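You operate a simulated robot arm through the tools that you are given. There is no shell and no other tool. Be economical: measure what you need, move in short steps, check, and stop when the job is done.

You run a simulated two-armed robot. Do the job below in one go: nothing can be reset, and whatever is moved stays where it is left.

Task
Put one of the black wheels from the top of the right table on the red tray. Fetch the yellow gear and set it on the orange tile. Put the white lorry on the top of the left table away on the top of the front table. Put the white tank wagon on the top of the front table away on the top of the track table. Put one of the table cards from the top of the round table with the microphone on the top of the right table. Switch the sound switch on. Take the yellow wagon and leave it on the green tray. Take the lid off the orange box and lay it down on the top of the left side table. Set the teal lever of the gear plate to HOLD. Count the grey stones on the top of the grey bench, then put as many of the red mouses from the top of the grey bench on the top of the left side table. Any order will do. Set down upright: white lorry, table card. The teal lever of the gear plate goes to its stop.

Only the result counts: the job must be done as asked and must still hold three seconds after the hand-in. Knocking over, shifting, dropping, spilling or breaking anything else fails it. Lids that push on must go on centred and level and be pressed home; caps that screw on are set level and turned clockwise until they are tight.

Robot
Two 7-joint arms with two-finger grippers on one trunk, on a base that drives. Base frame: it is fixed to the floor where the robot stands at the start and does not move with it; the origin is under the middle of the robot, x ahead of it, y to its left, z up; the surface under the hand at the start is at about z = 760. Readings come in mm, degrees, newtons and seconds.
The left shoulder is at the start at [40, 170, 1180], the right one opposite. With the tool pointing down near the work surface each hand reaches from about 100 to 660 mm from the robot's upright axis, wherever it stands, measured 20 degrees to its own side. Places, roughly: black wheel (5x5x2 cm) [400, 0, 800]; green tray (15x11x3 cm) [600, -4600, 800]; grey stone (2x2x2 cm) [8700, -6900, 900]; orange box [5000, -5250, 750]; orange tile [500, -500, 750]; red mouse (6x10x3 cm) [8900, -6900, 900]; red tray (15x11x3 cm) [500, -100, 800]; sound switch [-2400, -3500, 1000]; table card [-500, -3250, 1250]; teal lever of the gear plate [8600, -4500, 900]; top of the front table [4900, -2300, 800]; top of the left side table [5200, -5500, 800]; top of the right table [2200, -600, 800]; top of the track table [5300, 1100, 800]; white lorry (24x7x8 cm) [3400, -4700, 800]; white tank wagon [4250, -4750, 750]; yellow gear (6x5x2 cm) [500, -900, 800]; yellow wagon (10x5x5 cm) [-2200, -5800, 1100]. Payload 2.69 kg a hand.
Tool frame (each hand has its own): the origin (TCP) lies between the finger pads and is the grasp point; the fingertips stand 20 mm ahead of it; z points along the fingers, y is the line along which they close. The gripper opens to 100 mm. The gripper's body begins 63 mm behind the TCP.
Orientation is told as [roll, pitch, yaw] about the base's x, y, z axes, in that order, counted from this pose: with the fingers straight down and closing along the base's y, the tool's x points along the base's -x, its y along +y and its z along -z.

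Tools
- The arms move only by the tool move_arm. It takes "left_deltas", "right_deltas" or both (then of equal length, played together; a hand with none holds still); each is a list of rows, each a list of 6 numbers: the shift along the tool's x, y, z in cm, then the turn, a rotation vector about the tool's x, y, z in degrees. In form: [[tx, ty, tz, ax, ay, az], ...]. A call has 1 to 8 rows; each row shifts and turns the commanded pose from where the row before left it, along the tool's axes as they then stand. "left_fingers" and "right_fingers" are, for a hand that has rows, the opening, from 0 (shut) to 1 (fully open), set as the call begins (left out, the last holds). Rows are played at 5 a second. More than 50 mm and 8.6 degrees between two rows, or a gripper value outside its range, and nothing of the call is played. A pose out of reach is approached as far as the arm can. The call stops where the force on the tool passes 40 N (or 10 N more than at its start, if that is more) or the arm is blocked; 0.2 s more then pass. The fingers move at their own pace (about 108 mm/s each) and stop on an object; they squeeze with about 30 N. The grip force told is the motor's: it shows also when the fingers shut on nothing. Time passes only in rows, and 0.2 s behind the last, so rows that do not move let the fingers close. The reply holds the time, the measured pose of the TCP, the force on the tool along the base axes, the opening and the grip force, in the units named above and with some noise, with the torque about the TCP (base axes, N m) and any sound that the robot's microphone picked up, and new pictures: "pictures" is both (left out), scene, wrist or none (wrist: the cameras of the hands that moved).
- Cameras (640 x 400 px; columns grow to the right, rows downward): "scene" is now at [172.5, -32, 1076.4]; the picture's right is [-0.37, -0.93, 0.01], its down [-0.52, 0.20, -0.83] and it looks along [0.77, -0.31, -0.55] (base axes); focal length 214 px, centre (320, 200). "left" rides on the left gripper at [70, 19, -99] in its tool frame; the picture's right is [-0.26, 0.97, 0.00], its down [-0.75, -0.20, -0.63] and it looks along [-0.61, -0.16, 0.78] (tool axes); focal length 230 px, centre (320, 200). "right" rides on the right gripper at [70, -19, -99] in its tool frame; the picture's right is [0.26, 0.97, 0.00], its down [-0.75, 0.20, -0.63] and it looks along [-0.61, 0.16, 0.78] (tool axes); focal length 230 px, centre (320, 200). There is no depth. A picture from a camera that has moved, and an enlarged one, comes with that camera's place and axes in the base frame and with its lens.
- raise_lower(by): slides the trunk up (or, below 0, down) by that many mm; the arms and the scene camera ride with it, the base frame stays. It gives what a move gives, with no picture.
- base_move(legs): drives the robot by 1 to 6 legs, each [ahead, turn to the left] in mm and degrees, along the robot's own axes; the way and the turn of a leg run together, so that a leg with both is an arc; at most 1500 mm and 180 degrees a leg. The arms and the cameras ride along, it lands a little off, and it stops where it bumps. It gives what a move gives, and a new picture of the scene camera.
- pan_tilt(pan, tilt): turns the head with the scene camera to pan (to the left, within 60 degrees either way) and tilt (down, from -29 to 69), counted from straight ahead of the robot. It gives what a move gives, and a new picture of the scene camera.
- enlarge(camera, box): a new picture of the part [left, top, right, bottom] of that camera's present view, enlarged. It takes no simulated time.
- sign_off(): hands the job in; it is judged then, once.

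Go step by step. Nothing tells you exact positions but the pictures and the camera data: compare them with the known pose of the tool, close in by small moves and look again before you grip or let go. The budget is 535 turns and 360 pictures, counting those below and the enlarged ones. Unless the task says otherwise, let go and move clear before handing in.

The tools are called after "Emit:" as name(argument=value, ...) on one line, values as JSON. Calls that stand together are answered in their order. move_arm: Moves the arms, as the interface text tells. Its arguments: {"type":"object","properties":{"left_deltas":{"type":"array"},"left_fingers":{"type":"number"},"right_deltas":{"type":"array"},"right_fingers":{"type":"number"},"pictures":{"type":"string","enum":["both","scene","wrist","none"]}},"required":[]} The other tools are called the same way: raise_lower (by) slides the trunk up or down; base_move (legs) drives the base; pan_tilt (pan, tilt) turns the head that bears the scene camera; enlarge (camera, box) takes an enlarged picture of a part of a camera's view; sign_off () hands the job in.

At the start:

```text
t: 0.0
left_eef_pos: [430.5, -2.1, 1008.2]
left_orientation: [0.1, 0.1, 0.3]
left_contact_force: [-0.7, -1.0, 0.3]
left_ft_torque: [-0.03, -0.01, 0.01]
left_grip_width: 100.2
left_finger_force: 0.0
right_eef_pos: [289.8, -315.2, 1029.2]
right_orientation: [0.1, 1.0, 0.2]
right_contact_force: [-0.6, 0.1, 0.1]
right_ft_torque: [0.0, -0.03, 0.03]
right_grip_width: 100.0
right_finger_force: 0.1
trunk travel left (down, up): [-407.0, 283.0]
robot x, y, heading: [1.9, 0.4, 0.0]
head pan, tilt: [-21.8, 32.7]
```

scene: 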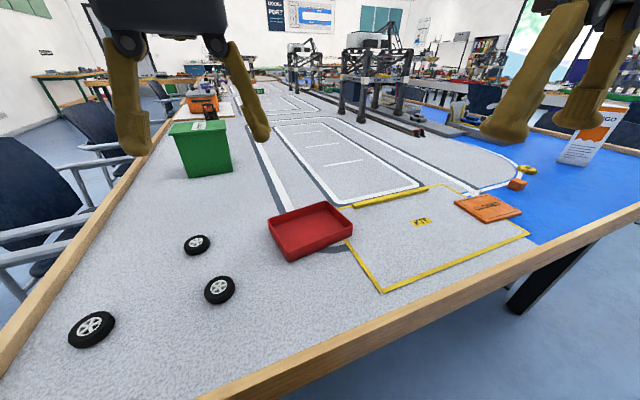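
right: 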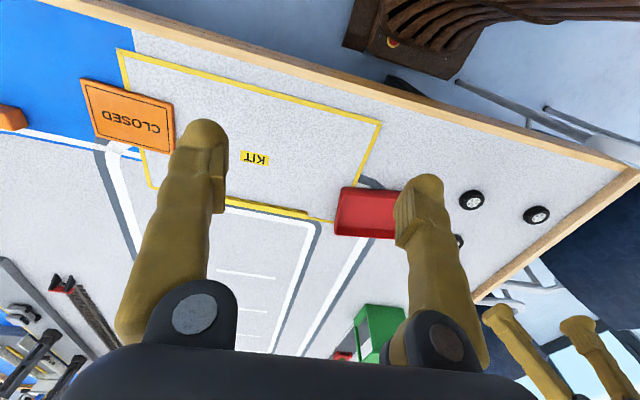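
left: 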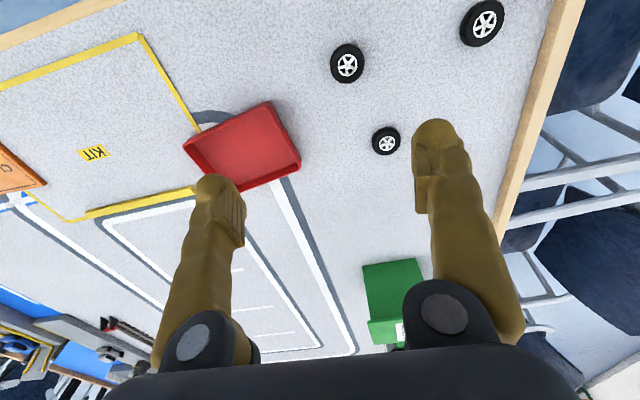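

The wheels lie near [417,39], [538,79] and [419,201], and the red tray is near [500,-146]. I'm lowering the left hand over the nearest wheel first.

Emit:
move_arm(left_deltas=[[1.35, 4.1, 0, 0, 0, 0], [0, 0, 5, 0, 0, 0], [0, 0, 5, 0, 0, 0], [0, 0, 5, 0, 0, 0], [0, 0, 4, 0, 0, 0]], left_fingers=1, pictures="wrist")

```text
t: 1.2
left_eef_pos: [418.5, 47.2, 834.2]
left_orientation: [-2.6, -1.1, 4.0]
left_contact_force: [0.6, 0.6, -0.3]
left_ft_torque: [-0.01, -0.04, -0.04]
left_grip_width: 100.1
left_finger_force: 0.2
right_eef_pos: [265.5, -314.9, 1018.1]
right_orientation: [0.3, 3.5, 0.3]
right_contact_force: [0.4, -0.4, 0.5]
right_ft_torque: [0.0, -0.01, -0.01]
right_grip_width: 99.9
right_finger_force: 0.2
trunk travel left (down, up): [-407.0, 283.0]
robot x, y, heading: [1.2, -0.1, -0.2]
head pan, tilt: [-21.8, 32.7]
camera left: at [345.9, 64.7, 930.8], right [0.19, 0.98, -0.04], down [0.75, -0.12, 0.65], along [0.63, -0.15, -0.76], focal length 230 px, centre (320, 200)
```

left: 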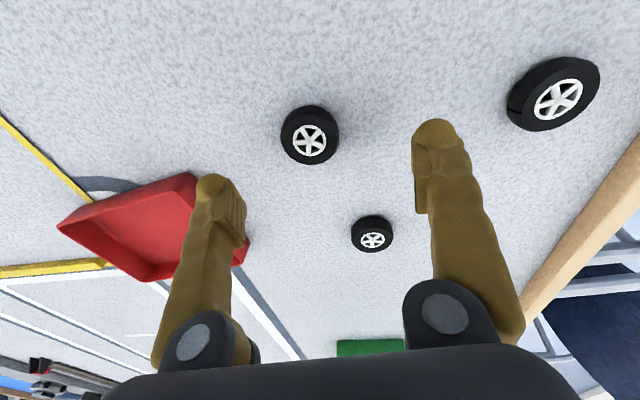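

The wheel is confirmed at about [416,38]. I'll let the arm settle to see its true commanded pose.

Emit:
move_arm(left_deltas=[[0, 0, 0, 0, 0, 0], [0, 0, 0, 0, 0, 0], [0, 0, 0, 0, 0, 0]], pictures="none")

```text
t: 2.0
left_eef_pos: [417.2, 49.6, 830.6]
left_orientation: [-2.2, -0.7, 4.1]
left_contact_force: [0.2, 0.0, 0.3]
left_ft_torque: [0.0, 0.0, 0.01]
left_grip_width: 100.0
left_finger_force: 0.0
right_eef_pos: [266.1, -315.1, 1018.6]
right_orientation: [0.2, 3.5, 0.2]
right_contact_force: [-0.6, -0.2, 0.7]
right_ft_torque: [0.0, 0.03, -0.02]
right_grip_width: 100.0
right_finger_force: 0.1
trunk travel left (down, up): [-407.0, 283.0]
robot x, y, heading: [2.3, 3.9, -0.0]
head pan, tilt: [-21.8, 32.7]
```

There is about 1 cm of standing offset, so I correct against the measured pose.

Emit:
move_arm(left_deltas=[[0.1, -1.2, 1.0, -2.2, 0.7, 4], [0, 0, 1.5, 0, 0, 0], [0, 0, 0, 0, 0, 0]], pictures="wrist")

```text
t: 2.8
left_eef_pos: [416.5, 37.7, 805.7]
left_orientation: [0.5, -0.2, -0.3]
left_contact_force: [0.3, -0.4, 0.5]
left_ft_torque: [-0.02, 0.02, -0.01]
left_grip_width: 99.9
left_finger_force: 0.0
right_eef_pos: [265.1, -315.0, 1019.8]
right_orientation: [0.2, 3.6, 0.2]
right_contact_force: [0.6, -1.4, 0.0]
right_ft_torque: [-0.01, 0.03, -0.02]
right_grip_width: 100.0
right_finger_force: 0.0
trunk travel left (down, up): [-407.0, 283.0]
robot x, y, heading: [-1.1, -0.2, -0.0]
head pan, tilt: [-21.8, 32.7]
camera left: at [347.3, 55.8, 905.1], right [0.26, 0.97, 0.01], down [0.75, -0.21, 0.63], along [0.61, -0.16, -0.78], focal length 230 px, centre (320, 200)
```

left: 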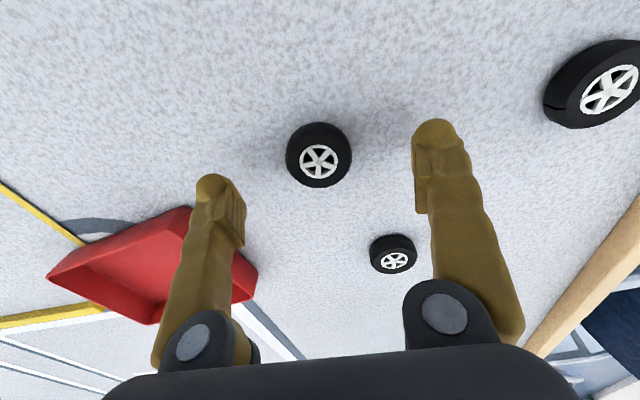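

The wheel is centred between the fingers. I'll lower and grip.

Emit:
move_arm(left_deltas=[[0, -0.1, 2.1, 0, 0, 0], [0, 0, 0, 0, 0, 0]], pictures="none")

Emit:
move_arm(left_deltas=[[0, 0, 0, 0, 0, 0], [0, 0, 0, 0, 0, 0], [0, 0, 0, 0, 0, 0]], left_fingers=0.3, pictures="wrist")

```text
t: 3.4
left_eef_pos: [416.3, 36.4, 784.1]
left_orientation: [0.9, -0.3, -0.6]
left_contact_force: [0.0, -0.1, 0.4]
left_ft_torque: [0.05, -0.02, 0.01]
left_grip_width: 100.2
left_finger_force: 0.1
right_eef_pos: [265.5, -314.9, 1019.5]
right_orientation: [0.2, 3.4, 0.2]
right_contact_force: [-0.2, 0.6, -0.2]
right_ft_torque: [-0.03, 0.0, 0.0]
right_grip_width: 100.0
right_finger_force: 0.1
trunk travel left (down, up): [-407.0, 283.0]
robot x, y, heading: [4.0, -0.6, 0.2]
head pan, tilt: [-21.8, 32.7]
```

```text
t: 4.2
left_eef_pos: [415.5, 39.2, 781.4]
left_orientation: [1.2, 0.0, -0.5]
left_contact_force: [2.1, -4.4, 11.8]
left_ft_torque: [-0.25, -0.14, -0.05]
left_grip_width: 40.0
left_finger_force: 30.4
right_eef_pos: [265.5, -315.3, 1019.8]
right_orientation: [0.2, 3.4, 0.2]
right_contact_force: [0.8, 0.1, 0.5]
right_ft_torque: [0.01, 0.01, -0.01]
right_grip_width: 100.0
right_finger_force: 0.1
trunk travel left (down, up): [-407.0, 283.0]
robot x, y, heading: [0.9, -1.2, -0.1]
head pan, tilt: [-21.8, 32.7]
camera left: at [345.5, 56.3, 881.7], right [0.27, 0.96, 0.02], down [0.75, -0.22, 0.63], along [0.61, -0.15, -0.78], focal length 230 px, centre (320, 200)
```

left: 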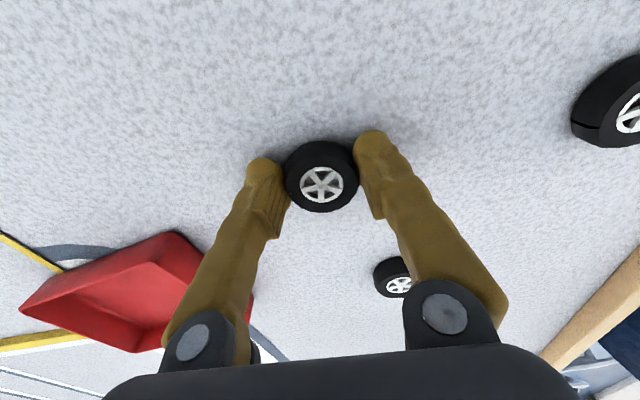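

The wheel is gripped. I'll lift it and carry it over the red tray.

Emit:
move_arm(left_deltas=[[0, 0, -4, 0, 0, 0], [0, 0, -4, 0, 0, 0], [-1.64, -3.72, 0, 0, 0, 0], [-1.64, -3.72, 0, 0, 0, 0], [-1.64, -3.72, 0, 0, 0, 0], [-1.64, -3.72, 0, 0, 0, 0], [-1.64, -3.72, 0, 0, 0, 0], [0, 0, 0, 0, 0, 0]], pictures="both")

```text
t: 6.0
left_eef_pos: [469.6, -149.6, 850.8]
left_orientation: [2.5, 0.1, -3.8]
left_contact_force: [1.2, -0.7, -0.7]
left_ft_torque: [-0.01, -0.02, 0.01]
left_grip_width: 39.9
left_finger_force: 29.8
left hand out of reach, approached as far as the arm can: row 7
right_eef_pos: [266.2, -314.7, 1020.2]
right_orientation: [0.2, 3.5, 0.1]
right_contact_force: [0.4, -0.3, -1.2]
right_ft_torque: [0.01, 0.02, -0.02]
right_grip_width: 100.1
right_finger_force: 0.0
trunk travel left (down, up): [-407.0, 283.0]
robot x, y, heading: [-0.4, -2.3, -0.2]
head pan, tilt: [-21.8, 32.7]
camera scene: at [172.8, -32.1, 1076.4], right [-0.37, -0.93, 0.01], down [-0.52, 0.2, -0.83], along [0.77, -0.31, -0.55], focal length 214 px, centre (320, 200)
camera left: at [399.8, -131.0, 950.9], right [0.32, 0.95, 0.04], down [0.74, -0.27, 0.62], along [0.6, -0.17, -0.78], focal length 230 px, centre (320, 200)
```

scene: 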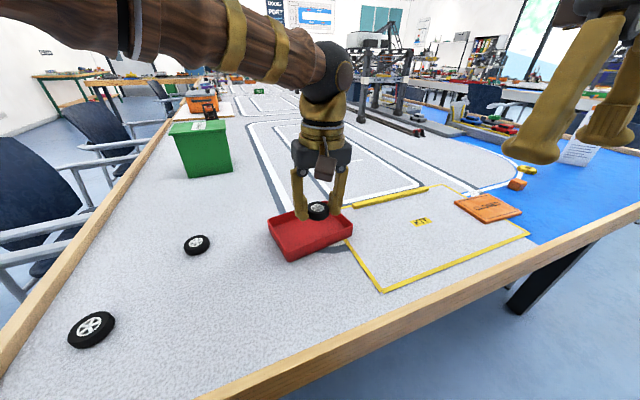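
left: 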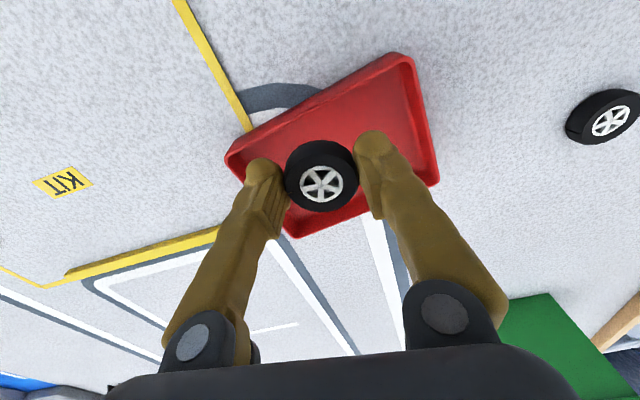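

The wheel is over the tray's near half, and the tray centre is about [490,-139]. I'll shift over it and start to lower.

Emit:
move_arm(left_deltas=[[-1.0, 0.8, 2, 0, 0, 0], [-0.8, 0.3, 2, 0, 0, 0], [0, 0, 0, 0, 0, 0]], pictures="wrist")

```text
t: 6.8
left_eef_pos: [485.7, -133.9, 820.0]
left_orientation: [2.3, 0.1, -3.7]
left_contact_force: [-0.3, -0.2, -0.3]
left_ft_torque: [0.01, -0.01, -0.02]
left_grip_width: 40.2
left_finger_force: 29.9
left hand out of reach, approached as far as the arm can: row 2
right_eef_pos: [265.6, -314.1, 1018.8]
right_orientation: [0.1, 3.5, 0.1]
right_contact_force: [-0.2, 0.5, -0.2]
right_ft_torque: [0.01, -0.03, 0.01]
right_grip_width: 99.8
right_finger_force: 0.1
trunk travel left (down, up): [-407.0, 283.0]
robot x, y, heading: [-1.2, -0.0, -0.1]
head pan, tilt: [-21.8, 32.7]
camera left: at [416.5, -114.5, 920.1], right [0.32, 0.95, 0.04], down [0.73, -0.27, 0.62], along [0.6, -0.17, -0.78], focal length 230 px, centre (320, 200)
```

left: 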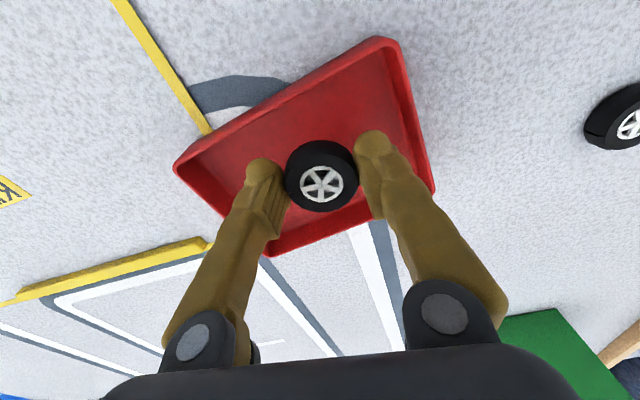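

The projected drop spot is inside the tray. I'll lower and release.

Emit:
move_arm(left_deltas=[[0, 0, 2, 0, 0, 0], [0, 0, 1.3, 0, 0, 0], [0, 0, 0, 0, 0, 0]], pictures="none")

```text
t: 7.6
left_eef_pos: [495.4, -116.3, 787.3]
left_orientation: [2.6, -0.5, -3.0]
left_contact_force: [0.6, -0.9, 0.0]
left_ft_torque: [-0.01, 0.01, 0.01]
left_grip_width: 40.2
left_finger_force: 29.7
left hand out of reach, approached as far as the arm can: row 1
right_eef_pos: [264.8, -314.4, 1018.9]
right_orientation: [0.2, 3.6, 0.2]
right_contact_force: [-0.1, -0.3, 0.6]
right_ft_torque: [0.01, 0.0, 0.01]
right_grip_width: 100.2
right_finger_force: 0.0
trunk travel left (down, up): [-407.0, 283.0]
robot x, y, heading: [-0.1, 0.0, 0.3]
head pan, tilt: [-21.8, 32.7]
```

The hand slid sideways at its reach limit, so I check where it is.

Emit:
enlarge(camera="left", box=[120, 0, 520, 250])

```text
1.60 times, centred on (320, 125) of left
camera zoom: at [425.4, -98.0, 887.1], right [0.31, 0.95, 0.05], down [0.73, -0.27, 0.63], along [0.61, -0.16, -0.78], focal length 368 px, centre (320, 320)
```

zoom: 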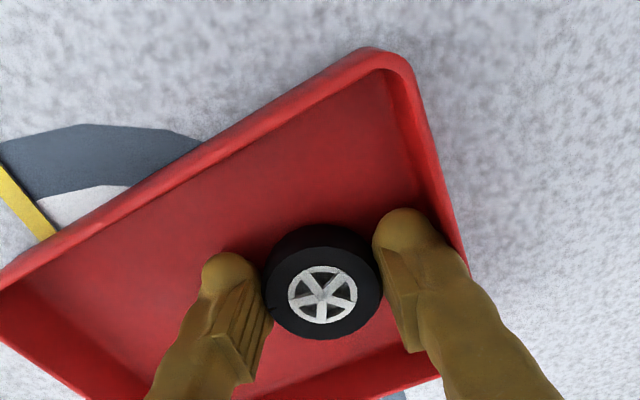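

I'll move away from the right wall before opening.

Emit:
move_arm(left_deltas=[[1.2, -1.5, 0, 0, 0, 0], [0, 0, 0, 0, 0, 0], [0, 0, 0, 0, 0, 0]], pictures="wrist")

```text
t: 8.4
left_eef_pos: [491.0, -118.9, 786.1]
left_orientation: [2.6, -0.4, -3.2]
left_contact_force: [9.3, -1.6, 21.4]
left_ft_torque: [-0.44, -0.16, 0.17]
left_grip_width: 40.1
left_finger_force: 30.2
left hand out of reach, approached as far as the arm can: row 1
right_eef_pos: [264.9, -314.7, 1018.2]
right_orientation: [0.1, 3.4, 0.1]
right_contact_force: [0.6, -0.1, 0.7]
right_ft_torque: [-0.01, 0.01, 0.01]
right_grip_width: 100.2
right_finger_force: 0.0
trunk travel left (down, up): [-407.0, 283.0]
robot x, y, heading: [0.7, 0.6, -0.1]
head pan, tilt: [-21.8, 32.7]
camera left: at [420.8, -99.8, 885.4], right [0.31, 0.95, 0.05], down [0.73, -0.27, 0.63], along [0.61, -0.16, -0.78], focal length 230 px, centre (320, 200)
```

left: 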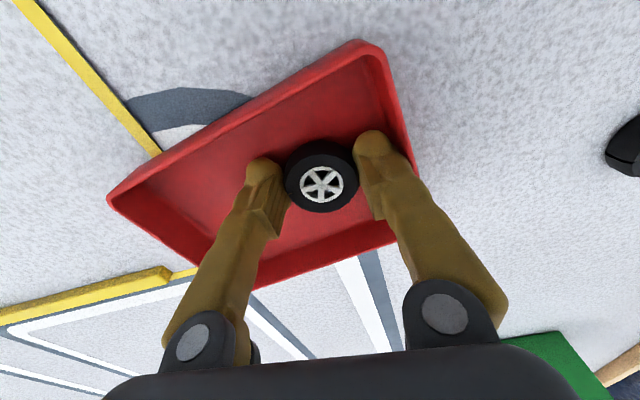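

The wheel rests on the tray floor. I'll open slightly and rise.

Emit:
move_arm(left_deltas=[[0, 0, 0, 0, 0, 0], [0, 0, -2, 0, 0, 0], [0, 0, -4, 0, 0, 0], [0, 0, -5, 0, 0, 0], [0, 0, -5, 0, 0, 0]], left_fingers=0.5, pictures="wrist")

```text
t: 9.1
left_eef_pos: [467.7, -125.6, 816.4]
left_orientation: [2.4, -0.7, -4.0]
left_contact_force: [-0.2, -0.8, 0.4]
left_ft_torque: [-0.02, -0.01, 0.03]
left_grip_width: 50.1
left_finger_force: 0.1
right_eef_pos: [240.8, -314.6, 1011.4]
right_orientation: [0.0, 5.6, 0.1]
right_contact_force: [0.8, 0.4, -0.5]
right_ft_torque: [0.01, -0.03, 0.01]
right_grip_width: 99.9
right_finger_force: 0.2
trunk travel left (down, up): [-407.0, 283.0]
robot x, y, heading: [-1.1, 1.5, -0.0]
head pan, tilt: [-21.8, 32.7]
stopped in row 3 (left hand): the arm was blocked; the commanded pose is now the measured one
camera left: at [398.1, -106.1, 914.9], right [0.32, 0.95, 0.04], down [0.73, -0.28, 0.63], along [0.61, -0.17, -0.78], focal length 230 px, centre (320, 200)
```

left: 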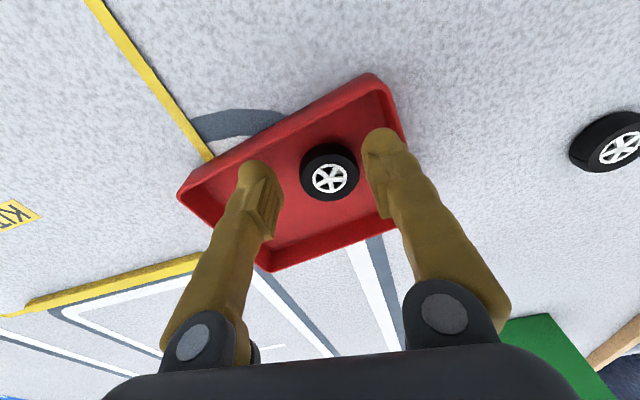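

The wheel is in the tray. I'll raise the left hand and return it to its own side.

Emit:
move_arm(left_deltas=[[0, 0, -4, 0, 0, 0], [1.0, 2, -4, 0, 0, 0], [1, 3, -3, 0, 0, 0], [1, 4, -2, 0, 0, 0], [1, 4, -2, 0, 0, 0], [0, 4, -2, 0, 0, 0]], left_fingers=1, pictures="none")

Emit:
enlarge(camera="scene", box=[180, 120, 640, 300])

```text
t: 10.5
left_eef_pos: [439.5, 39.8, 995.6]
left_orientation: [2.3, -0.6, -4.0]
left_contact_force: [0.3, 0.6, -0.1]
left_ft_torque: [0.01, 0.05, 0.03]
left_grip_width: 100.0
left_finger_force: 0.0
right_eef_pos: [241.6, -314.5, 1011.5]
right_orientation: [0.2, 5.7, 0.2]
right_contact_force: [-0.6, 0.1, -0.2]
right_ft_torque: [-0.01, -0.02, -0.01]
right_grip_width: 99.8
right_finger_force: 0.0
trunk travel left (down, up): [-407.0, 283.0]
robot x, y, heading: [-1.5, 1.7, 0.0]
head pan, tilt: [-21.8, 32.7]
```

```text
1.39 times, centred on (410, 210) of scene
camera zoom: at [172.3, -31.4, 1076.5], right [-0.37, -0.93, 0.01], down [-0.52, 0.2, -0.83], along [0.77, -0.31, -0.55], focal length 298 px, centre (195, 186)
```

zoom: 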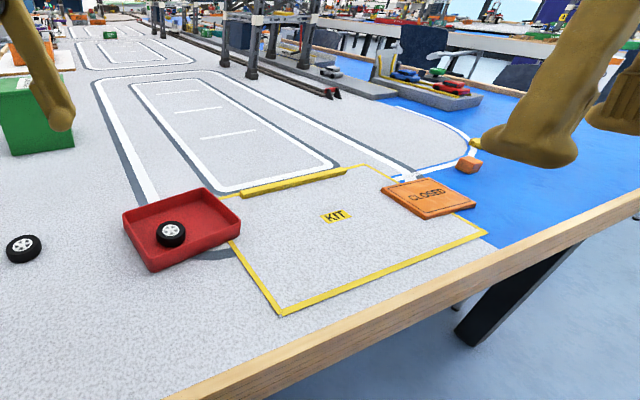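

The wheel is in the red tray. I'll look right for the way to the yellow gear.

Emit:
pan_tilt(pan=-60, tilt=35)

```text
t: 11.5
left_eef_pos: [439.4, 39.6, 993.9]
left_orientation: [2.5, -0.5, -4.0]
left_contact_force: [-0.3, -0.7, 0.3]
left_ft_torque: [0.01, 0.02, 0.0]
left_grip_width: 100.1
left_finger_force: 0.1
right_eef_pos: [243.5, -314.8, 1010.5]
right_orientation: [0.2, 5.7, 0.1]
right_contact_force: [-0.7, 0.1, -0.4]
right_ft_torque: [-0.01, 0.01, 0.0]
right_grip_width: 99.8
right_finger_force: 0.0
trunk travel left (down, up): [-407.0, 283.0]
robot x, y, heading: [1.6, -1.8, -0.1]
head pan, tilt: [-60.0, 35.0]
camera scene: at [133.7, -75.1, 1073.4], right [-0.87, -0.5, 0.01], down [-0.3, 0.5, -0.81], along [0.4, -0.71, -0.58], focal length 214 px, centre (320, 200)
```

scene: 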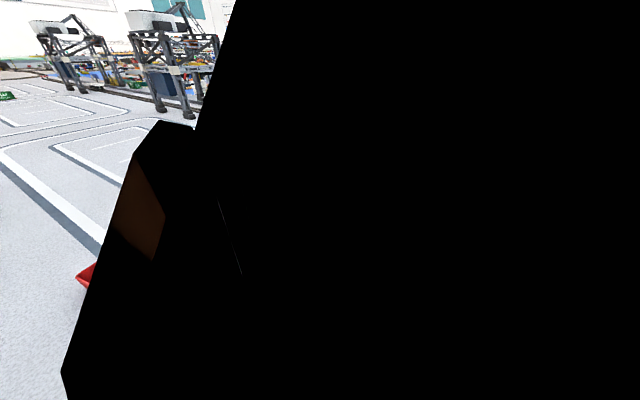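

The arm blocks that view. I'll turn the base right to see the way along the table.

Emit:
base_move(legs=[[0, -90]])

Emit:
pan_tilt(pan=10, tilt=30)

```text
t: 12.4
left_eef_pos: [405.5, 31.5, 1009.4]
left_orientation: [2.7, -2.5, -5.3]
left_contact_force: [-0.3, -0.5, -0.9]
left_ft_torque: [0.01, -0.07, 0.01]
left_grip_width: 99.9
left_finger_force: 0.1
right_eef_pos: [240.9, -341.0, 1020.1]
right_orientation: [-2.2, 0.9, -2.0]
right_contact_force: [-1.4, 0.0, 0.4]
right_ft_torque: [0.01, -0.02, 0.01]
right_grip_width: 99.9
right_finger_force: 0.0
trunk travel left (down, up): [-407.0, 283.0]
robot x, y, heading: [0.4, 2.4, -1.1]
head pan, tilt: [-60.0, 35.0]
stopped in leg 1: the robot was blocked; the commanded pose is now the measured one
camera scene: at [129.4, -77.8, 1073.8], right [-0.88, -0.48, 0.01], down [-0.29, 0.5, -0.81], along [0.39, -0.72, -0.58], focal length 214 px, centre (320, 200)
```

scene: 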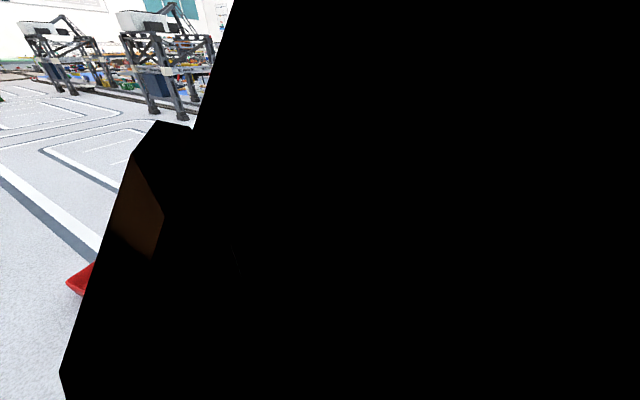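

```text
t: 13.8
left_eef_pos: [408.9, 31.7, 1007.8]
left_orientation: [2.6, -2.4, -5.2]
left_contact_force: [-0.1, -0.9, 0.1]
left_ft_torque: [-0.02, 0.05, 0.03]
left_grip_width: 100.1
left_finger_force: 0.0
right_eef_pos: [243.4, -339.9, 1021.7]
right_orientation: [-2.2, 1.1, -2.1]
right_contact_force: [-0.4, -0.5, -0.1]
right_ft_torque: [-0.03, -0.01, 0.0]
right_grip_width: 100.1
right_finger_force: 0.0
trunk travel left (down, up): [-407.0, 283.0]
robot x, y, heading: [4.3, 3.0, -1.1]
head pan, tilt: [10.0, 30.0]
camera scene: at [178.9, 13.4, 1080.5], right [0.15, -0.99, 0.0], down [-0.51, -0.08, -0.86], along [0.85, 0.13, -0.51], focal length 214 px, centre (320, 200)
```

scene: 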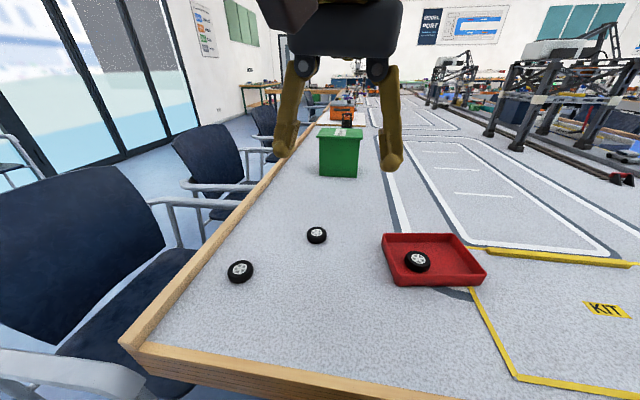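

The turn was blocked, probably by the base's corner at the table edge. I'll back off, then turn.

Emit:
base_move(legs=[[-250, 0], [0, -90]])

```text
t: 16.0
left_eef_pos: [121.0, 35.2, 1020.0]
left_orientation: [3.1, -4.5, -5.8]
left_contact_force: [-0.7, 0.9, 0.1]
left_ft_torque: [0.0, -0.04, 0.01]
left_grip_width: 99.9
left_finger_force: 0.0
right_eef_pos: [-18.5, -354.3, 1026.7]
right_orientation: [-3.5, 0.4, -2.4]
right_contact_force: [-1.7, 0.1, 1.1]
right_ft_torque: [0.01, -0.07, -0.01]
right_grip_width: 99.9
right_finger_force: 0.1
trunk travel left (down, up): [-407.0, 283.0]
robot x, y, heading: [-252.1, 3.9, -1.6]
head pan, tilt: [10.0, 30.0]
stopped in leg 2: the robot was blocked; the commanded pose is now the measured one
camera scene: at [-77.1, 16.6, 1081.0], right [0.15, -0.99, 0.0], down [-0.51, -0.07, -0.86], along [0.85, 0.13, -0.51], focal length 214 px, centre (320, 200)
```

scene: 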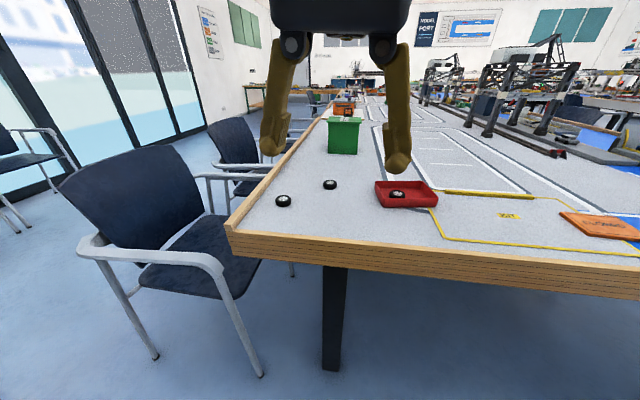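

It's blocked again in open floor. I'll look to the right with the head and test a left turn.

Emit:
base_move(legs=[[0, 30]])

Emit:
pan_tilt(pan=-60, tilt=10)

```text
t: 16.9
left_eef_pos: [87.5, 51.9, 1031.2]
left_orientation: [3.4, -6.1, -3.1]
left_contact_force: [-0.5, -0.1, 0.2]
left_ft_torque: [0.03, -0.06, -0.06]
left_grip_width: 100.1
left_finger_force: 0.2
right_eef_pos: [-10.8, -359.4, 1032.7]
right_orientation: [-5.0, 0.4, 0.3]
right_contact_force: [-0.9, -0.2, -0.1]
right_ft_torque: [-0.01, -0.05, 0.02]
right_grip_width: 100.1
right_finger_force: 0.1
trunk travel left (down, up): [-407.0, 283.0]
robot x, y, heading: [-252.4, 3.2, 1.0]
head pan, tilt: [10.0, 30.0]
stopped in leg 1: the robot was blocked; the commanded pose is now the measured one
camera scene: at [-77.5, 24.1, 1081.0], right [0.19, -0.98, 0.0], down [-0.5, -0.1, -0.86], along [0.84, 0.17, -0.51], focal length 214 px, centre (320, 200)
```

scene: 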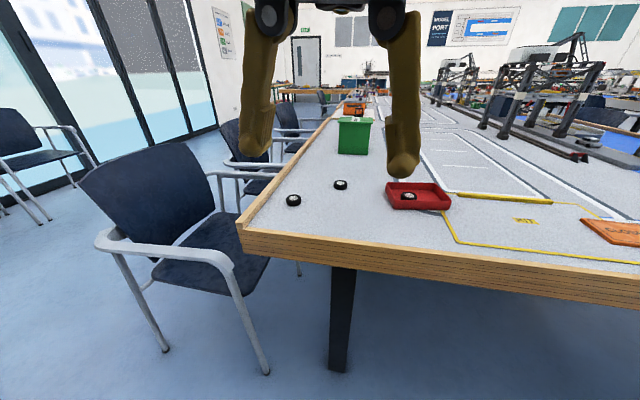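

```text
t: 18.3
left_eef_pos: [90.9, 51.4, 1029.8]
left_orientation: [3.1, -5.9, -3.2]
left_contact_force: [0.0, -0.8, -0.2]
left_ft_torque: [-0.02, -0.04, -0.01]
left_grip_width: 100.4
left_finger_force: 0.0
right_eef_pos: [-8.0, -357.7, 1032.2]
right_orientation: [-4.8, 0.7, 0.4]
right_contact_force: [0.5, 0.7, -0.1]
right_ft_torque: [0.0, -0.03, -0.02]
right_grip_width: 100.0
right_finger_force: 0.0
trunk travel left (down, up): [-407.0, 283.0]
robot x, y, heading: [-252.1, 4.6, 0.9]
head pan, tilt: [-60.0, 10.0]
camera scene: at [-114.9, -72.7, 1113.5], right [-0.86, -0.52, 0.01], down [-0.11, 0.15, -0.98], along [0.5, -0.84, -0.18], focal length 214 px, centre (320, 200)
```

scene: 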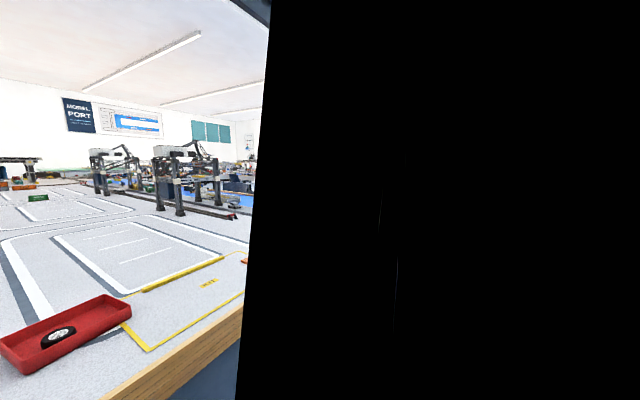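

Both arms are hunched close to the body and the right one touches the head's field. I'll move both hands outward to free them.

Emit:
move_arm(left_deltas=[[-1.5, 4.3, 0, 0, 0, 0], [-1.5, 4.3, 0, 0, 0, 0], [-1.5, 4.3, 0, 0, 0, 0], [-1.5, 4.3, 0, 0, 0, 0], [0, 0, 0, 0, 0, 0]], right_deltas=[[-4, -1.5, 0.8, 0, 0, 0], [-4, -1.5, 0.8, 0, 0, 0], [-4, -1.5, 0.8, 0, 0, 0], [-4, -1.5, 0.8, 0, 0, 0], [0, 0, 0, 0, 0, 0]], pictures="scene")

```text
t: 19.5
left_eef_pos: [158.1, 221.6, 1046.9]
left_orientation: [3.1, -6.0, -3.1]
left_contact_force: [-0.5, -0.2, 0.4]
left_ft_torque: [0.02, 0.0, 0.02]
left_grip_width: 100.1
left_finger_force: 0.0
right_eef_pos: [137.8, -410.4, 1007.0]
right_orientation: [-3.2, 0.2, 0.2]
right_contact_force: [0.6, -0.6, -0.2]
right_ft_torque: [0.02, -0.04, 0.01]
right_grip_width: 100.0
right_finger_force: 0.0
trunk travel left (down, up): [-407.0, 283.0]
robot x, y, heading: [-250.3, 2.3, 1.1]
head pan, tilt: [-60.0, 10.0]
camera scene: at [-115.7, -72.9, 1113.7], right [-0.86, -0.51, 0.01], down [-0.11, 0.15, -0.98], along [0.5, -0.84, -0.18], focal length 214 px, centre (320, 200)
```

scene: 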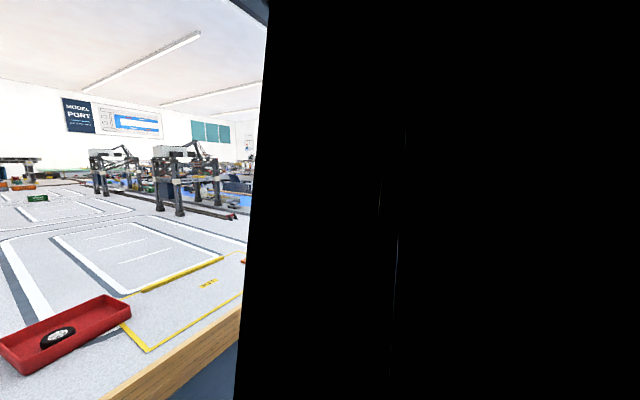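

The black part is the robot's own shoulder. I'll try turning again.

Emit:
base_move(legs=[[0, -45]])

```text
t: 22.1
left_eef_pos: [191.5, -137.9, 1045.9]
left_orientation: [3.2, -5.9, -48.5]
left_contact_force: [-0.1, -0.9, 0.0]
left_ft_torque: [-0.07, -0.01, 0.0]
left_grip_width: 100.1
left_finger_force: 0.2
right_eef_pos: [-273.6, -565.8, 1007.2]
right_orientation: [-3.2, 0.2, -45.2]
right_contact_force: [-0.3, 0.2, 0.4]
right_ft_torque: [-0.06, 0.01, 0.0]
right_grip_width: 99.9
right_finger_force: 0.0
trunk travel left (down, up): [-407.0, 283.0]
robot x, y, heading: [-252.9, 5.5, -44.6]
head pan, tilt: [-60.0, 10.0]
camera scene: at [-208.6, -144.3, 1113.5], right [-0.97, 0.25, 0.01], down [0.03, 0.18, -0.98], along [-0.25, -0.95, -0.18], focal length 214 px, centre (320, 200)
```

scene: 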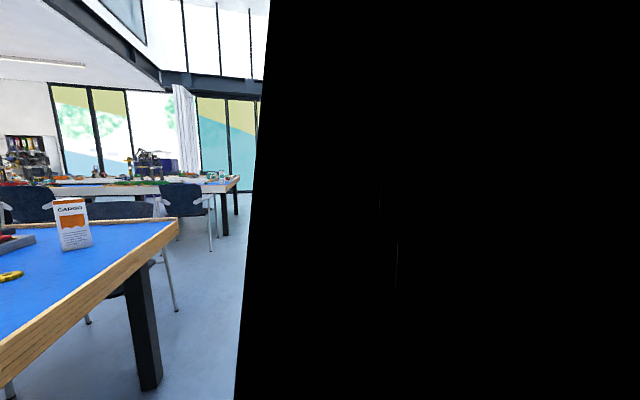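

Turning works now. I'll drive along the table to about y = -680 and face it again.

Emit:
base_move(legs=[[0, -45], [690, 0], [0, 90], [220, 0]])

Emit:
pan_tilt(pan=-12, tilt=32)

```text
t: 33.2
left_eef_pos: [381.9, -471.5, 1052.0]
left_orientation: [3.2, -6.7, -2.9]
left_contact_force: [0.1, 0.4, -1.0]
left_ft_torque: [-0.01, 0.01, -0.01]
left_grip_width: 99.6
left_finger_force: 0.2
right_eef_pos: [363.7, -1100.5, 1012.5]
right_orientation: [-3.2, -0.7, 0.5]
right_contact_force: [0.4, 0.3, 0.1]
right_ft_torque: [0.0, 0.03, 0.0]
right_grip_width: 99.8
right_finger_force: 0.0
trunk travel left (down, up): [-407.0, 283.0]
robot x, y, heading: [-11.5, -682.9, 1.2]
head pan, tilt: [-60.0, 10.0]
camera scene: at [125.7, -762.4, 1113.4], right [-0.86, -0.52, 0.02], down [-0.11, 0.15, -0.98], along [0.5, -0.84, -0.18], focal length 214 px, centre (320, 200)
```

scene: 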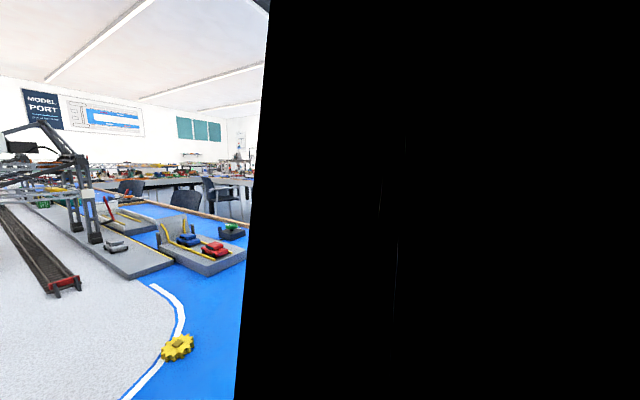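

```text
t: 34.4
left_eef_pos: [364.7, -471.3, 1058.5]
left_orientation: [3.4, -7.7, -2.9]
left_contact_force: [-0.4, 0.8, 0.3]
left_ft_torque: [0.0, 0.0, -0.01]
left_grip_width: 100.0
left_finger_force: 0.1
right_eef_pos: [346.7, -1102.5, 1018.2]
right_orientation: [-3.1, -1.6, 0.5]
right_contact_force: [0.0, -0.7, 0.2]
right_ft_torque: [-0.02, -0.04, -0.02]
right_grip_width: 100.1
right_finger_force: 0.1
trunk travel left (down, up): [-407.0, 283.0]
robot x, y, heading: [-13.5, -687.1, 1.1]
head pan, tilt: [-12.0, 32.0]
camera scene: at [163.2, -700.4, 1077.5], right [-0.19, -0.98, 0.0], down [-0.53, 0.1, -0.84], along [0.82, -0.16, -0.54], focal length 214 px, centre (320, 200)
```

scene: 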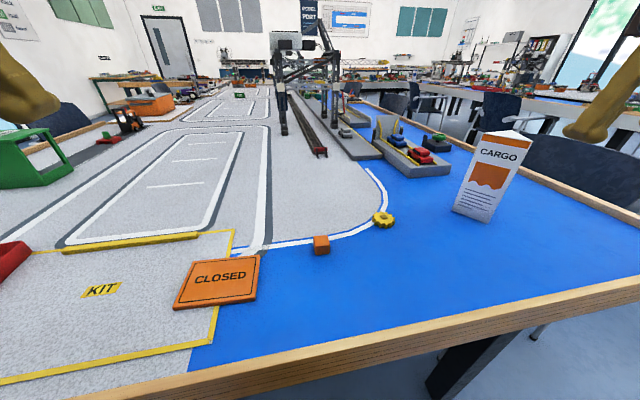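

The gear is near [524,-921] and the orange tile near [419,-573]. I'll bring the right hand over the gear.

Emit:
move_arm(right_deltas=[[0, 4.5, 0, -3, 1.6, 0.5], [-2, 4.5, 0, 0, 0, 0], [-2, 4.5, 0, 0, 0, 0], [-2.5, 4, 1, 0, 0, 0], [-3.5, 0.5, 3, 0, 0, 0], [-3.5, 0, 3, 0, 0, 0], [-4, 0, 3, 0, 0, 0], [0, 0, 3, 0, 0, 0]], right_fingers=1, pictures="none")

Emit:
move_arm(right_deltas=[[0, 0, 2, 0, 0, 0], [0, 0, 0, 0, 0, 0]], pictures="wrist")

```text
t: 36.2
left_eef_pos: [365.6, -470.3, 1057.9]
left_orientation: [3.5, -7.7, -2.9]
left_contact_force: [0.1, 0.2, 0.6]
left_ft_torque: [0.04, 0.0, 0.01]
left_grip_width: 100.0
left_finger_force: 0.0
right_eef_pos: [524.1, -923.5, 885.4]
right_orientation: [-0.1, -0.1, -0.1]
right_contact_force: [0.1, -0.7, -0.1]
right_ft_torque: [0.0, 0.04, -0.02]
right_grip_width: 100.1
right_finger_force: 0.1
trunk travel left (down, up): [-407.0, 283.0]
robot x, y, heading: [-13.6, -685.0, 1.4]
head pan, tilt: [-12.0, 32.0]
```

```text
t: 36.8
left_eef_pos: [364.9, -470.8, 1058.8]
left_orientation: [3.4, -7.7, -2.9]
left_contact_force: [-0.3, -0.2, 0.7]
left_ft_torque: [-0.02, -0.03, -0.01]
left_grip_width: 100.1
left_finger_force: 0.0
right_eef_pos: [524.6, -923.5, 863.9]
right_orientation: [-0.1, -0.1, -0.1]
right_contact_force: [0.1, -0.8, 0.3]
right_ft_torque: [-0.02, -0.01, -0.03]
right_grip_width: 99.7
right_finger_force: 0.0
trunk travel left (down, up): [-407.0, 283.0]
robot x, y, heading: [-15.2, -684.9, 0.9]
head pan, tilt: [-12.0, 32.0]
camera right: at [453.3, -941.0, 963.6], right [-0.26, 0.97, 0.0], down [0.75, 0.2, 0.63], along [0.61, 0.16, -0.78], focal length 230 px, centre (320, 200)
```

right: 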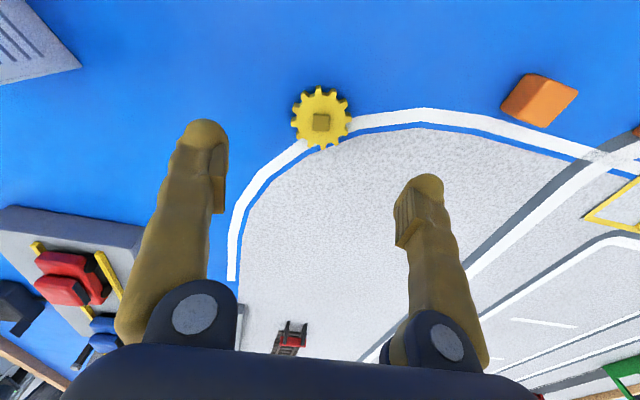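

The gear is at [520,-923]. I'll lower around it and close.

Emit:
move_arm(right_deltas=[[0.4, 0, 4, 0, 0, 0], [0, 0, 3, 0, 0, 0], [0, 0, 1.1, 0, 0, 0], [0, 0, 0, 0, 0, 0]], pictures="none")

Emit:
move_arm(right_deltas=[[0, 0, 0, 0, 0, 0], [0, 0, 0, 0, 0, 0], [0, 0, 0, 0, 0, 0]], right_fingers=0.2, pictures="wrist")

```text
t: 37.8
left_eef_pos: [364.5, -470.2, 1057.6]
left_orientation: [3.4, -7.7, -2.8]
left_contact_force: [-0.4, 0.5, 0.7]
left_ft_torque: [0.02, 0.0, 0.0]
left_grip_width: 99.9
left_finger_force: 0.0
right_eef_pos: [518.1, -922.3, 784.4]
right_orientation: [-0.2, 0.0, -0.1]
right_contact_force: [-0.6, 0.3, -0.2]
right_ft_torque: [0.04, 0.01, -0.02]
right_grip_width: 99.6
right_finger_force: 0.0
trunk travel left (down, up): [-407.0, 283.0]
robot x, y, heading: [-13.4, -684.6, 1.1]
head pan, tilt: [-12.0, 32.0]
```

```text
t: 38.6
left_eef_pos: [364.5, -471.8, 1058.6]
left_orientation: [3.4, -7.7, -3.0]
left_contact_force: [-0.5, -0.6, -0.1]
left_ft_torque: [-0.04, -0.02, 0.0]
left_grip_width: 100.2
left_finger_force: 0.1
right_eef_pos: [518.3, -922.2, 783.7]
right_orientation: [-0.2, -0.1, -0.1]
right_contact_force: [1.0, 0.0, 0.5]
right_ft_torque: [-0.01, -0.01, 0.01]
right_grip_width: 46.5
right_finger_force: 30.1
trunk travel left (down, up): [-407.0, 283.0]
robot x, y, heading: [-13.6, -688.6, 1.3]
head pan, tilt: [-12.0, 32.0]
camera right: at [448.5, -940.6, 882.7], right [-0.26, 0.97, 0.0], down [0.75, 0.2, 0.63], along [0.61, 0.16, -0.78], focal length 230 px, centre (320, 200)
```

right: 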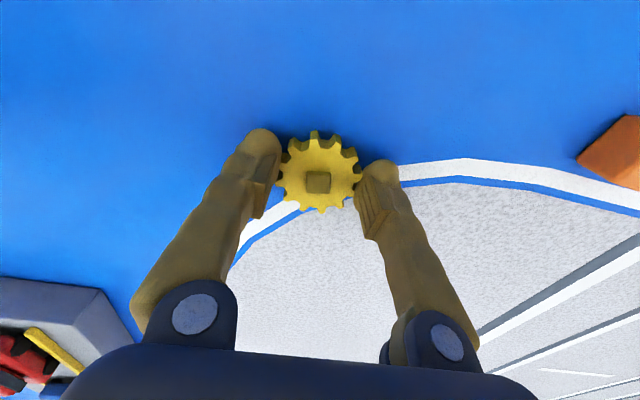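

The gear is held. I'll lift it, clear the left arm, and carry it toward the tile.

Emit:
move_arm(left_deltas=[[0, 4.5, 0, 0, 0, 0], [0, 4.5, 0, 0, 0, 0], [0, 4.5, 0, 0, 0, 0], [0, 4.5, 0, 0, 0, 0], [0, 0, 0, 0, 0, 0], [0, 0, 0, 0, 0, 0], [0, 0, 0, 0, 0, 0]], right_deltas=[[0, 0, -4, 0, 0, 0], [0, 0, -4, 0, 0, 0], [1.3, 4.5, 0, 0, 0, 0], [1.3, 4.5, 0, 0, 0, 0], [1.3, 4.5, 0, 0, 0, 0], [1.3, 4.5, 0, 0, 0, 0], [1.3, 4.5, 0, 0, 0, 0]], pictures="none")

Emit:
move_arm(right_deltas=[[1.2, 4.2, 0, 0, 0, 0], [1.2, 4.2, 0, 0, 0, 0], [1.0, 3.6, 0, 0, 0, 0], [0, 0, 0, 0, 0, 0]], pictures="wrist")

```text
t: 40.2
left_eef_pos: [372.1, -291.0, 1068.3]
left_orientation: [3.3, -7.8, -2.9]
left_contact_force: [-0.3, -0.4, 0.1]
left_ft_torque: [-0.02, -0.03, 0.03]
left_grip_width: 99.8
left_finger_force: 0.0
right_eef_pos: [459.8, -715.2, 860.8]
right_orientation: [1.0, 1.1, -3.5]
right_contact_force: [-0.2, -0.2, 0.4]
right_ft_torque: [0.0, 0.04, 0.0]
right_grip_width: 46.1
right_finger_force: 29.9
trunk travel left (down, up): [-407.0, 283.0]
robot x, y, heading: [-12.3, -684.9, 1.0]
head pan, tilt: [-12.0, 32.0]
```

```text
t: 41.2
left_eef_pos: [370.7, -291.5, 1069.6]
left_orientation: [3.2, -7.7, -3.0]
left_contact_force: [-0.6, 0.8, -0.2]
left_ft_torque: [0.03, 0.04, -0.01]
left_grip_width: 99.9
left_finger_force: 0.1
right_eef_pos: [433.4, -590.2, 868.6]
right_orientation: [0.7, 0.2, -2.6]
right_contact_force: [0.0, -0.7, 0.0]
right_ft_torque: [-0.01, 0.01, -0.03]
right_grip_width: 46.9
right_finger_force: 30.0
trunk travel left (down, up): [-407.0, 283.0]
robot x, y, heading: [-16.6, -684.5, 1.2]
head pan, tilt: [-12.0, 32.0]
camera right: at [362.4, -605.8, 966.4], right [-0.22, 0.98, 0.01], down [0.76, 0.16, 0.63], along [0.61, 0.15, -0.78], focal length 230 px, centre (320, 200)
```

right: 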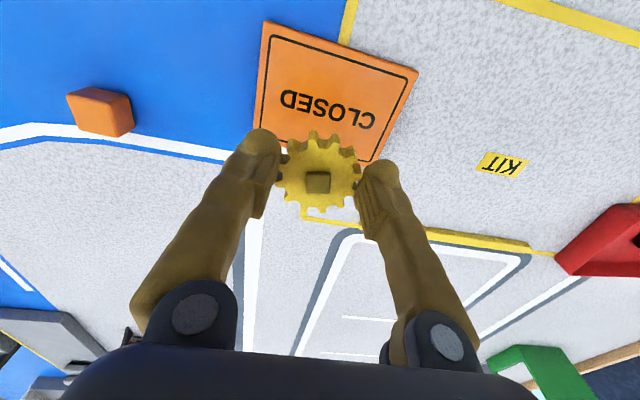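

The tile centre is at about [411,-583]. I'll move over it and lower most of the way.

Emit:
move_arm(right_deltas=[[2.3, 0.6, 1, 0, 0, -2.6], [0, 0, 3, 0, 0, 0], [0, 0, 2, 0, 0, 0], [0, 0, 0, 0, 0, 0]], pictures="wrist")

```text
t: 42.2
left_eef_pos: [373.8, -291.8, 1069.5]
left_orientation: [3.2, -7.6, -2.9]
left_contact_force: [-0.2, -0.2, -0.5]
left_ft_torque: [0.01, -0.01, 0.0]
left_grip_width: 100.1
left_finger_force: 0.0
right_eef_pos: [409.0, -579.2, 806.7]
right_orientation: [0.3, -0.2, 0.8]
right_contact_force: [0.2, -0.3, -0.4]
right_ft_torque: [0.0, -0.01, 0.01]
right_grip_width: 47.0
right_finger_force: 30.2
trunk travel left (down, up): [-407.0, 283.0]
robot x, y, heading: [-16.0, -685.9, 1.4]
head pan, tilt: [-12.0, 32.0]
camera right: at [339.2, -598.8, 905.3], right [-0.27, 0.96, 0.0], down [0.75, 0.21, 0.63], along [0.61, 0.17, -0.77], focal length 230 px, centre (320, 200)
```

right: 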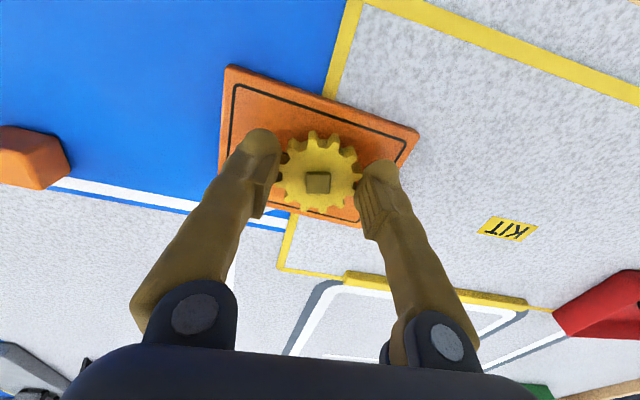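

It's well centred on the tile. I'll lower to contact and release.

Emit:
move_arm(right_deltas=[[0, -0.6, 0.9, 0, 0, 0], [0, 0, 0.4, 0, 0, 0], [0, 0, 0, 0, 0, 0]], pictures="none")

```text
t: 43.0
left_eef_pos: [372.0, -290.5, 1070.0]
left_orientation: [3.3, -7.7, -3.0]
left_contact_force: [-0.1, 0.5, 0.4]
left_ft_torque: [-0.02, 0.02, 0.01]
left_grip_width: 100.5
left_finger_force: 0.2
right_eef_pos: [408.9, -586.8, 794.6]
right_orientation: [0.2, -0.1, 0.7]
right_contact_force: [0.8, 2.1, 7.3]
right_ft_torque: [-0.11, -0.04, 0.01]
right_grip_width: 46.9
right_finger_force: 30.4
trunk travel left (down, up): [-407.0, 283.0]
robot x, y, heading: [-15.0, -687.0, 1.1]
head pan, tilt: [-12.0, 32.0]
```

The gear touches the tile. I'll release, rise and move clear.

Emit:
move_arm(right_deltas=[[0, 0, 0, 0, 0, 0], [0, 0, 0, 0, 0, 0], [0, 0, -2, 0, 0, 0], [0, 0, -4, 0, 0, 0], [0, 0, -5, 0, 0, 0], [0, 0, -5, 0, 0, 0], [0, -4, -4, 0, 0, 0], [0, -4, 0, 0, 0, 0]], right_fingers=0.8, pictures="none")

Emit:
move_arm(right_deltas=[[0, -5, 0, 0, 0, 0], [0, -5, 0, 0, 0, 0], [0, -5, 0, 0, 0, 0], [0, -5, 0, 0, 0, 0], [0, -5, 0, 0, 0, 0], [0, -4, 0, 0, 0, 0]], right_fingers=1, pictures="scene")

```text
refused: row 7 steps farther than a row can; nothing moved
```

```text
t: 43.3
left_eef_pos: [351.6, -293.2, 1076.9]
left_orientation: [3.4, -8.7, -2.8]
left_contact_force: [-0.7, -0.4, 0.3]
left_ft_torque: [0.02, -0.07, 0.01]
left_grip_width: 100.3
left_finger_force: 0.1
right_eef_pos: [398.2, -612.0, 794.5]
right_orientation: [0.4, -0.4, -0.8]
right_contact_force: [-0.8, 0.2, -0.1]
right_ft_torque: [0.03, -0.04, 0.02]
right_grip_width: 100.0
right_finger_force: 0.0
trunk travel left (down, up): [-407.0, 283.0]
robot x, y, heading: [-13.3, -686.2, 0.9]
head pan, tilt: [-12.0, 32.0]
stopped in row 1 (right hand): the force on the tool passed its limit at 69 N (the readings are from after the stop); the commanded pose is now the measured one
camera scene: at [161.2, -701.5, 1077.7], right [-0.19, -0.98, 0.0], down [-0.53, 0.1, -0.84], along [0.82, -0.16, -0.54], focal length 214 px, centre (320, 200)
```

scene: 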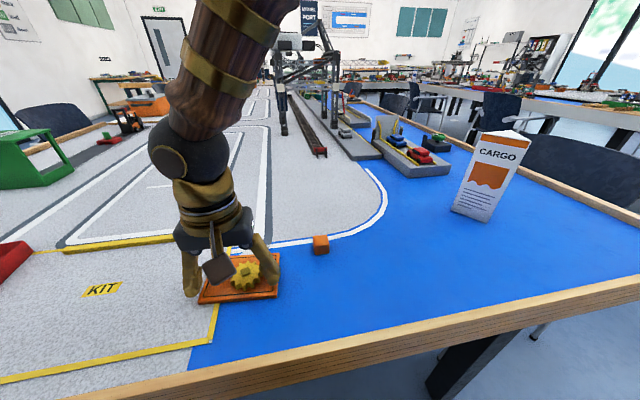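

A row was too long and the next call dragged the gear and tile a little. I'll rise straight up and assess.

Emit:
move_arm(right_deltas=[[0, 0, -3, 0, 0, 0], [0, 0, -4, 0, 0, 0], [0, 0, -5, 0, 0, 0], [0, 0, 0, 0, 0, 0]], right_fingers=1, pictures="wrist")

```text
t: 44.3
left_eef_pos: [355.3, -292.1, 1075.8]
left_orientation: [3.3, -8.6, -2.9]
left_contact_force: [-0.3, -0.2, 0.8]
left_ft_torque: [0.0, 0.05, 0.01]
left_grip_width: 100.0
left_finger_force: 0.0
right_eef_pos: [398.7, -618.0, 899.3]
right_orientation: [2.2, 3.3, -3.3]
right_contact_force: [-0.3, 1.1, 0.2]
right_ft_torque: [-0.01, 0.02, 0.01]
right_grip_width: 100.0
right_finger_force: 0.0
trunk travel left (down, up): [-407.0, 283.0]
robot x, y, heading: [-11.7, -686.1, 1.0]
head pan, tilt: [-12.0, 32.0]
camera right: at [333.6, -636.4, 1001.3], right [-0.2, 0.98, 0.05], down [0.79, 0.13, 0.59], along [0.57, 0.16, -0.8], focal length 230 px, centre (320, 200)
```

right: 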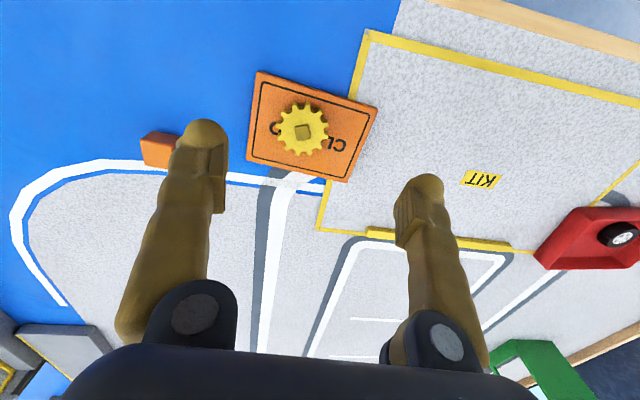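

The gear still sits on the tile, but the tile slid about 35 mm to the right and turned about 4°. I'll push it back with two fingers against its right edge, so first I turn the hand 90° beside it.

Emit:
move_arm(right_deltas=[[0, -4, 0, 2, -3, 3], [0, -4, 0, 0, 0, 0], [-1.0, -2.2, 0, 0, 0, -8], [0, 0, 0, 0, 0, -8], [0, 0, 0, 0, 0, -8], [0, 0, 0, 0, 0, -8], [0, 0, 0, 0, 0, -8], [0, 0, 0, 0, 0, -8]], right_fingers=0.6, pictures="none")

```text
t: 46.1
left_eef_pos: [355.3, -291.4, 1075.9]
left_orientation: [3.2, -8.6, -2.9]
left_contact_force: [0.1, 0.8, 0.1]
left_ft_torque: [0.04, 0.03, 0.01]
left_grip_width: 99.9
left_finger_force: 0.1
right_eef_pos: [400.4, -704.2, 915.6]
right_orientation: [-3.9, -1.4, 45.8]
right_contact_force: [-0.8, -0.6, -0.3]
right_ft_torque: [0.02, -0.01, -0.01]
right_grip_width: 59.8
right_finger_force: 0.1
trunk travel left (down, up): [-407.0, 283.0]
robot x, y, heading: [-13.6, -685.2, 1.1]
head pan, tilt: [-12.0, 32.0]
```

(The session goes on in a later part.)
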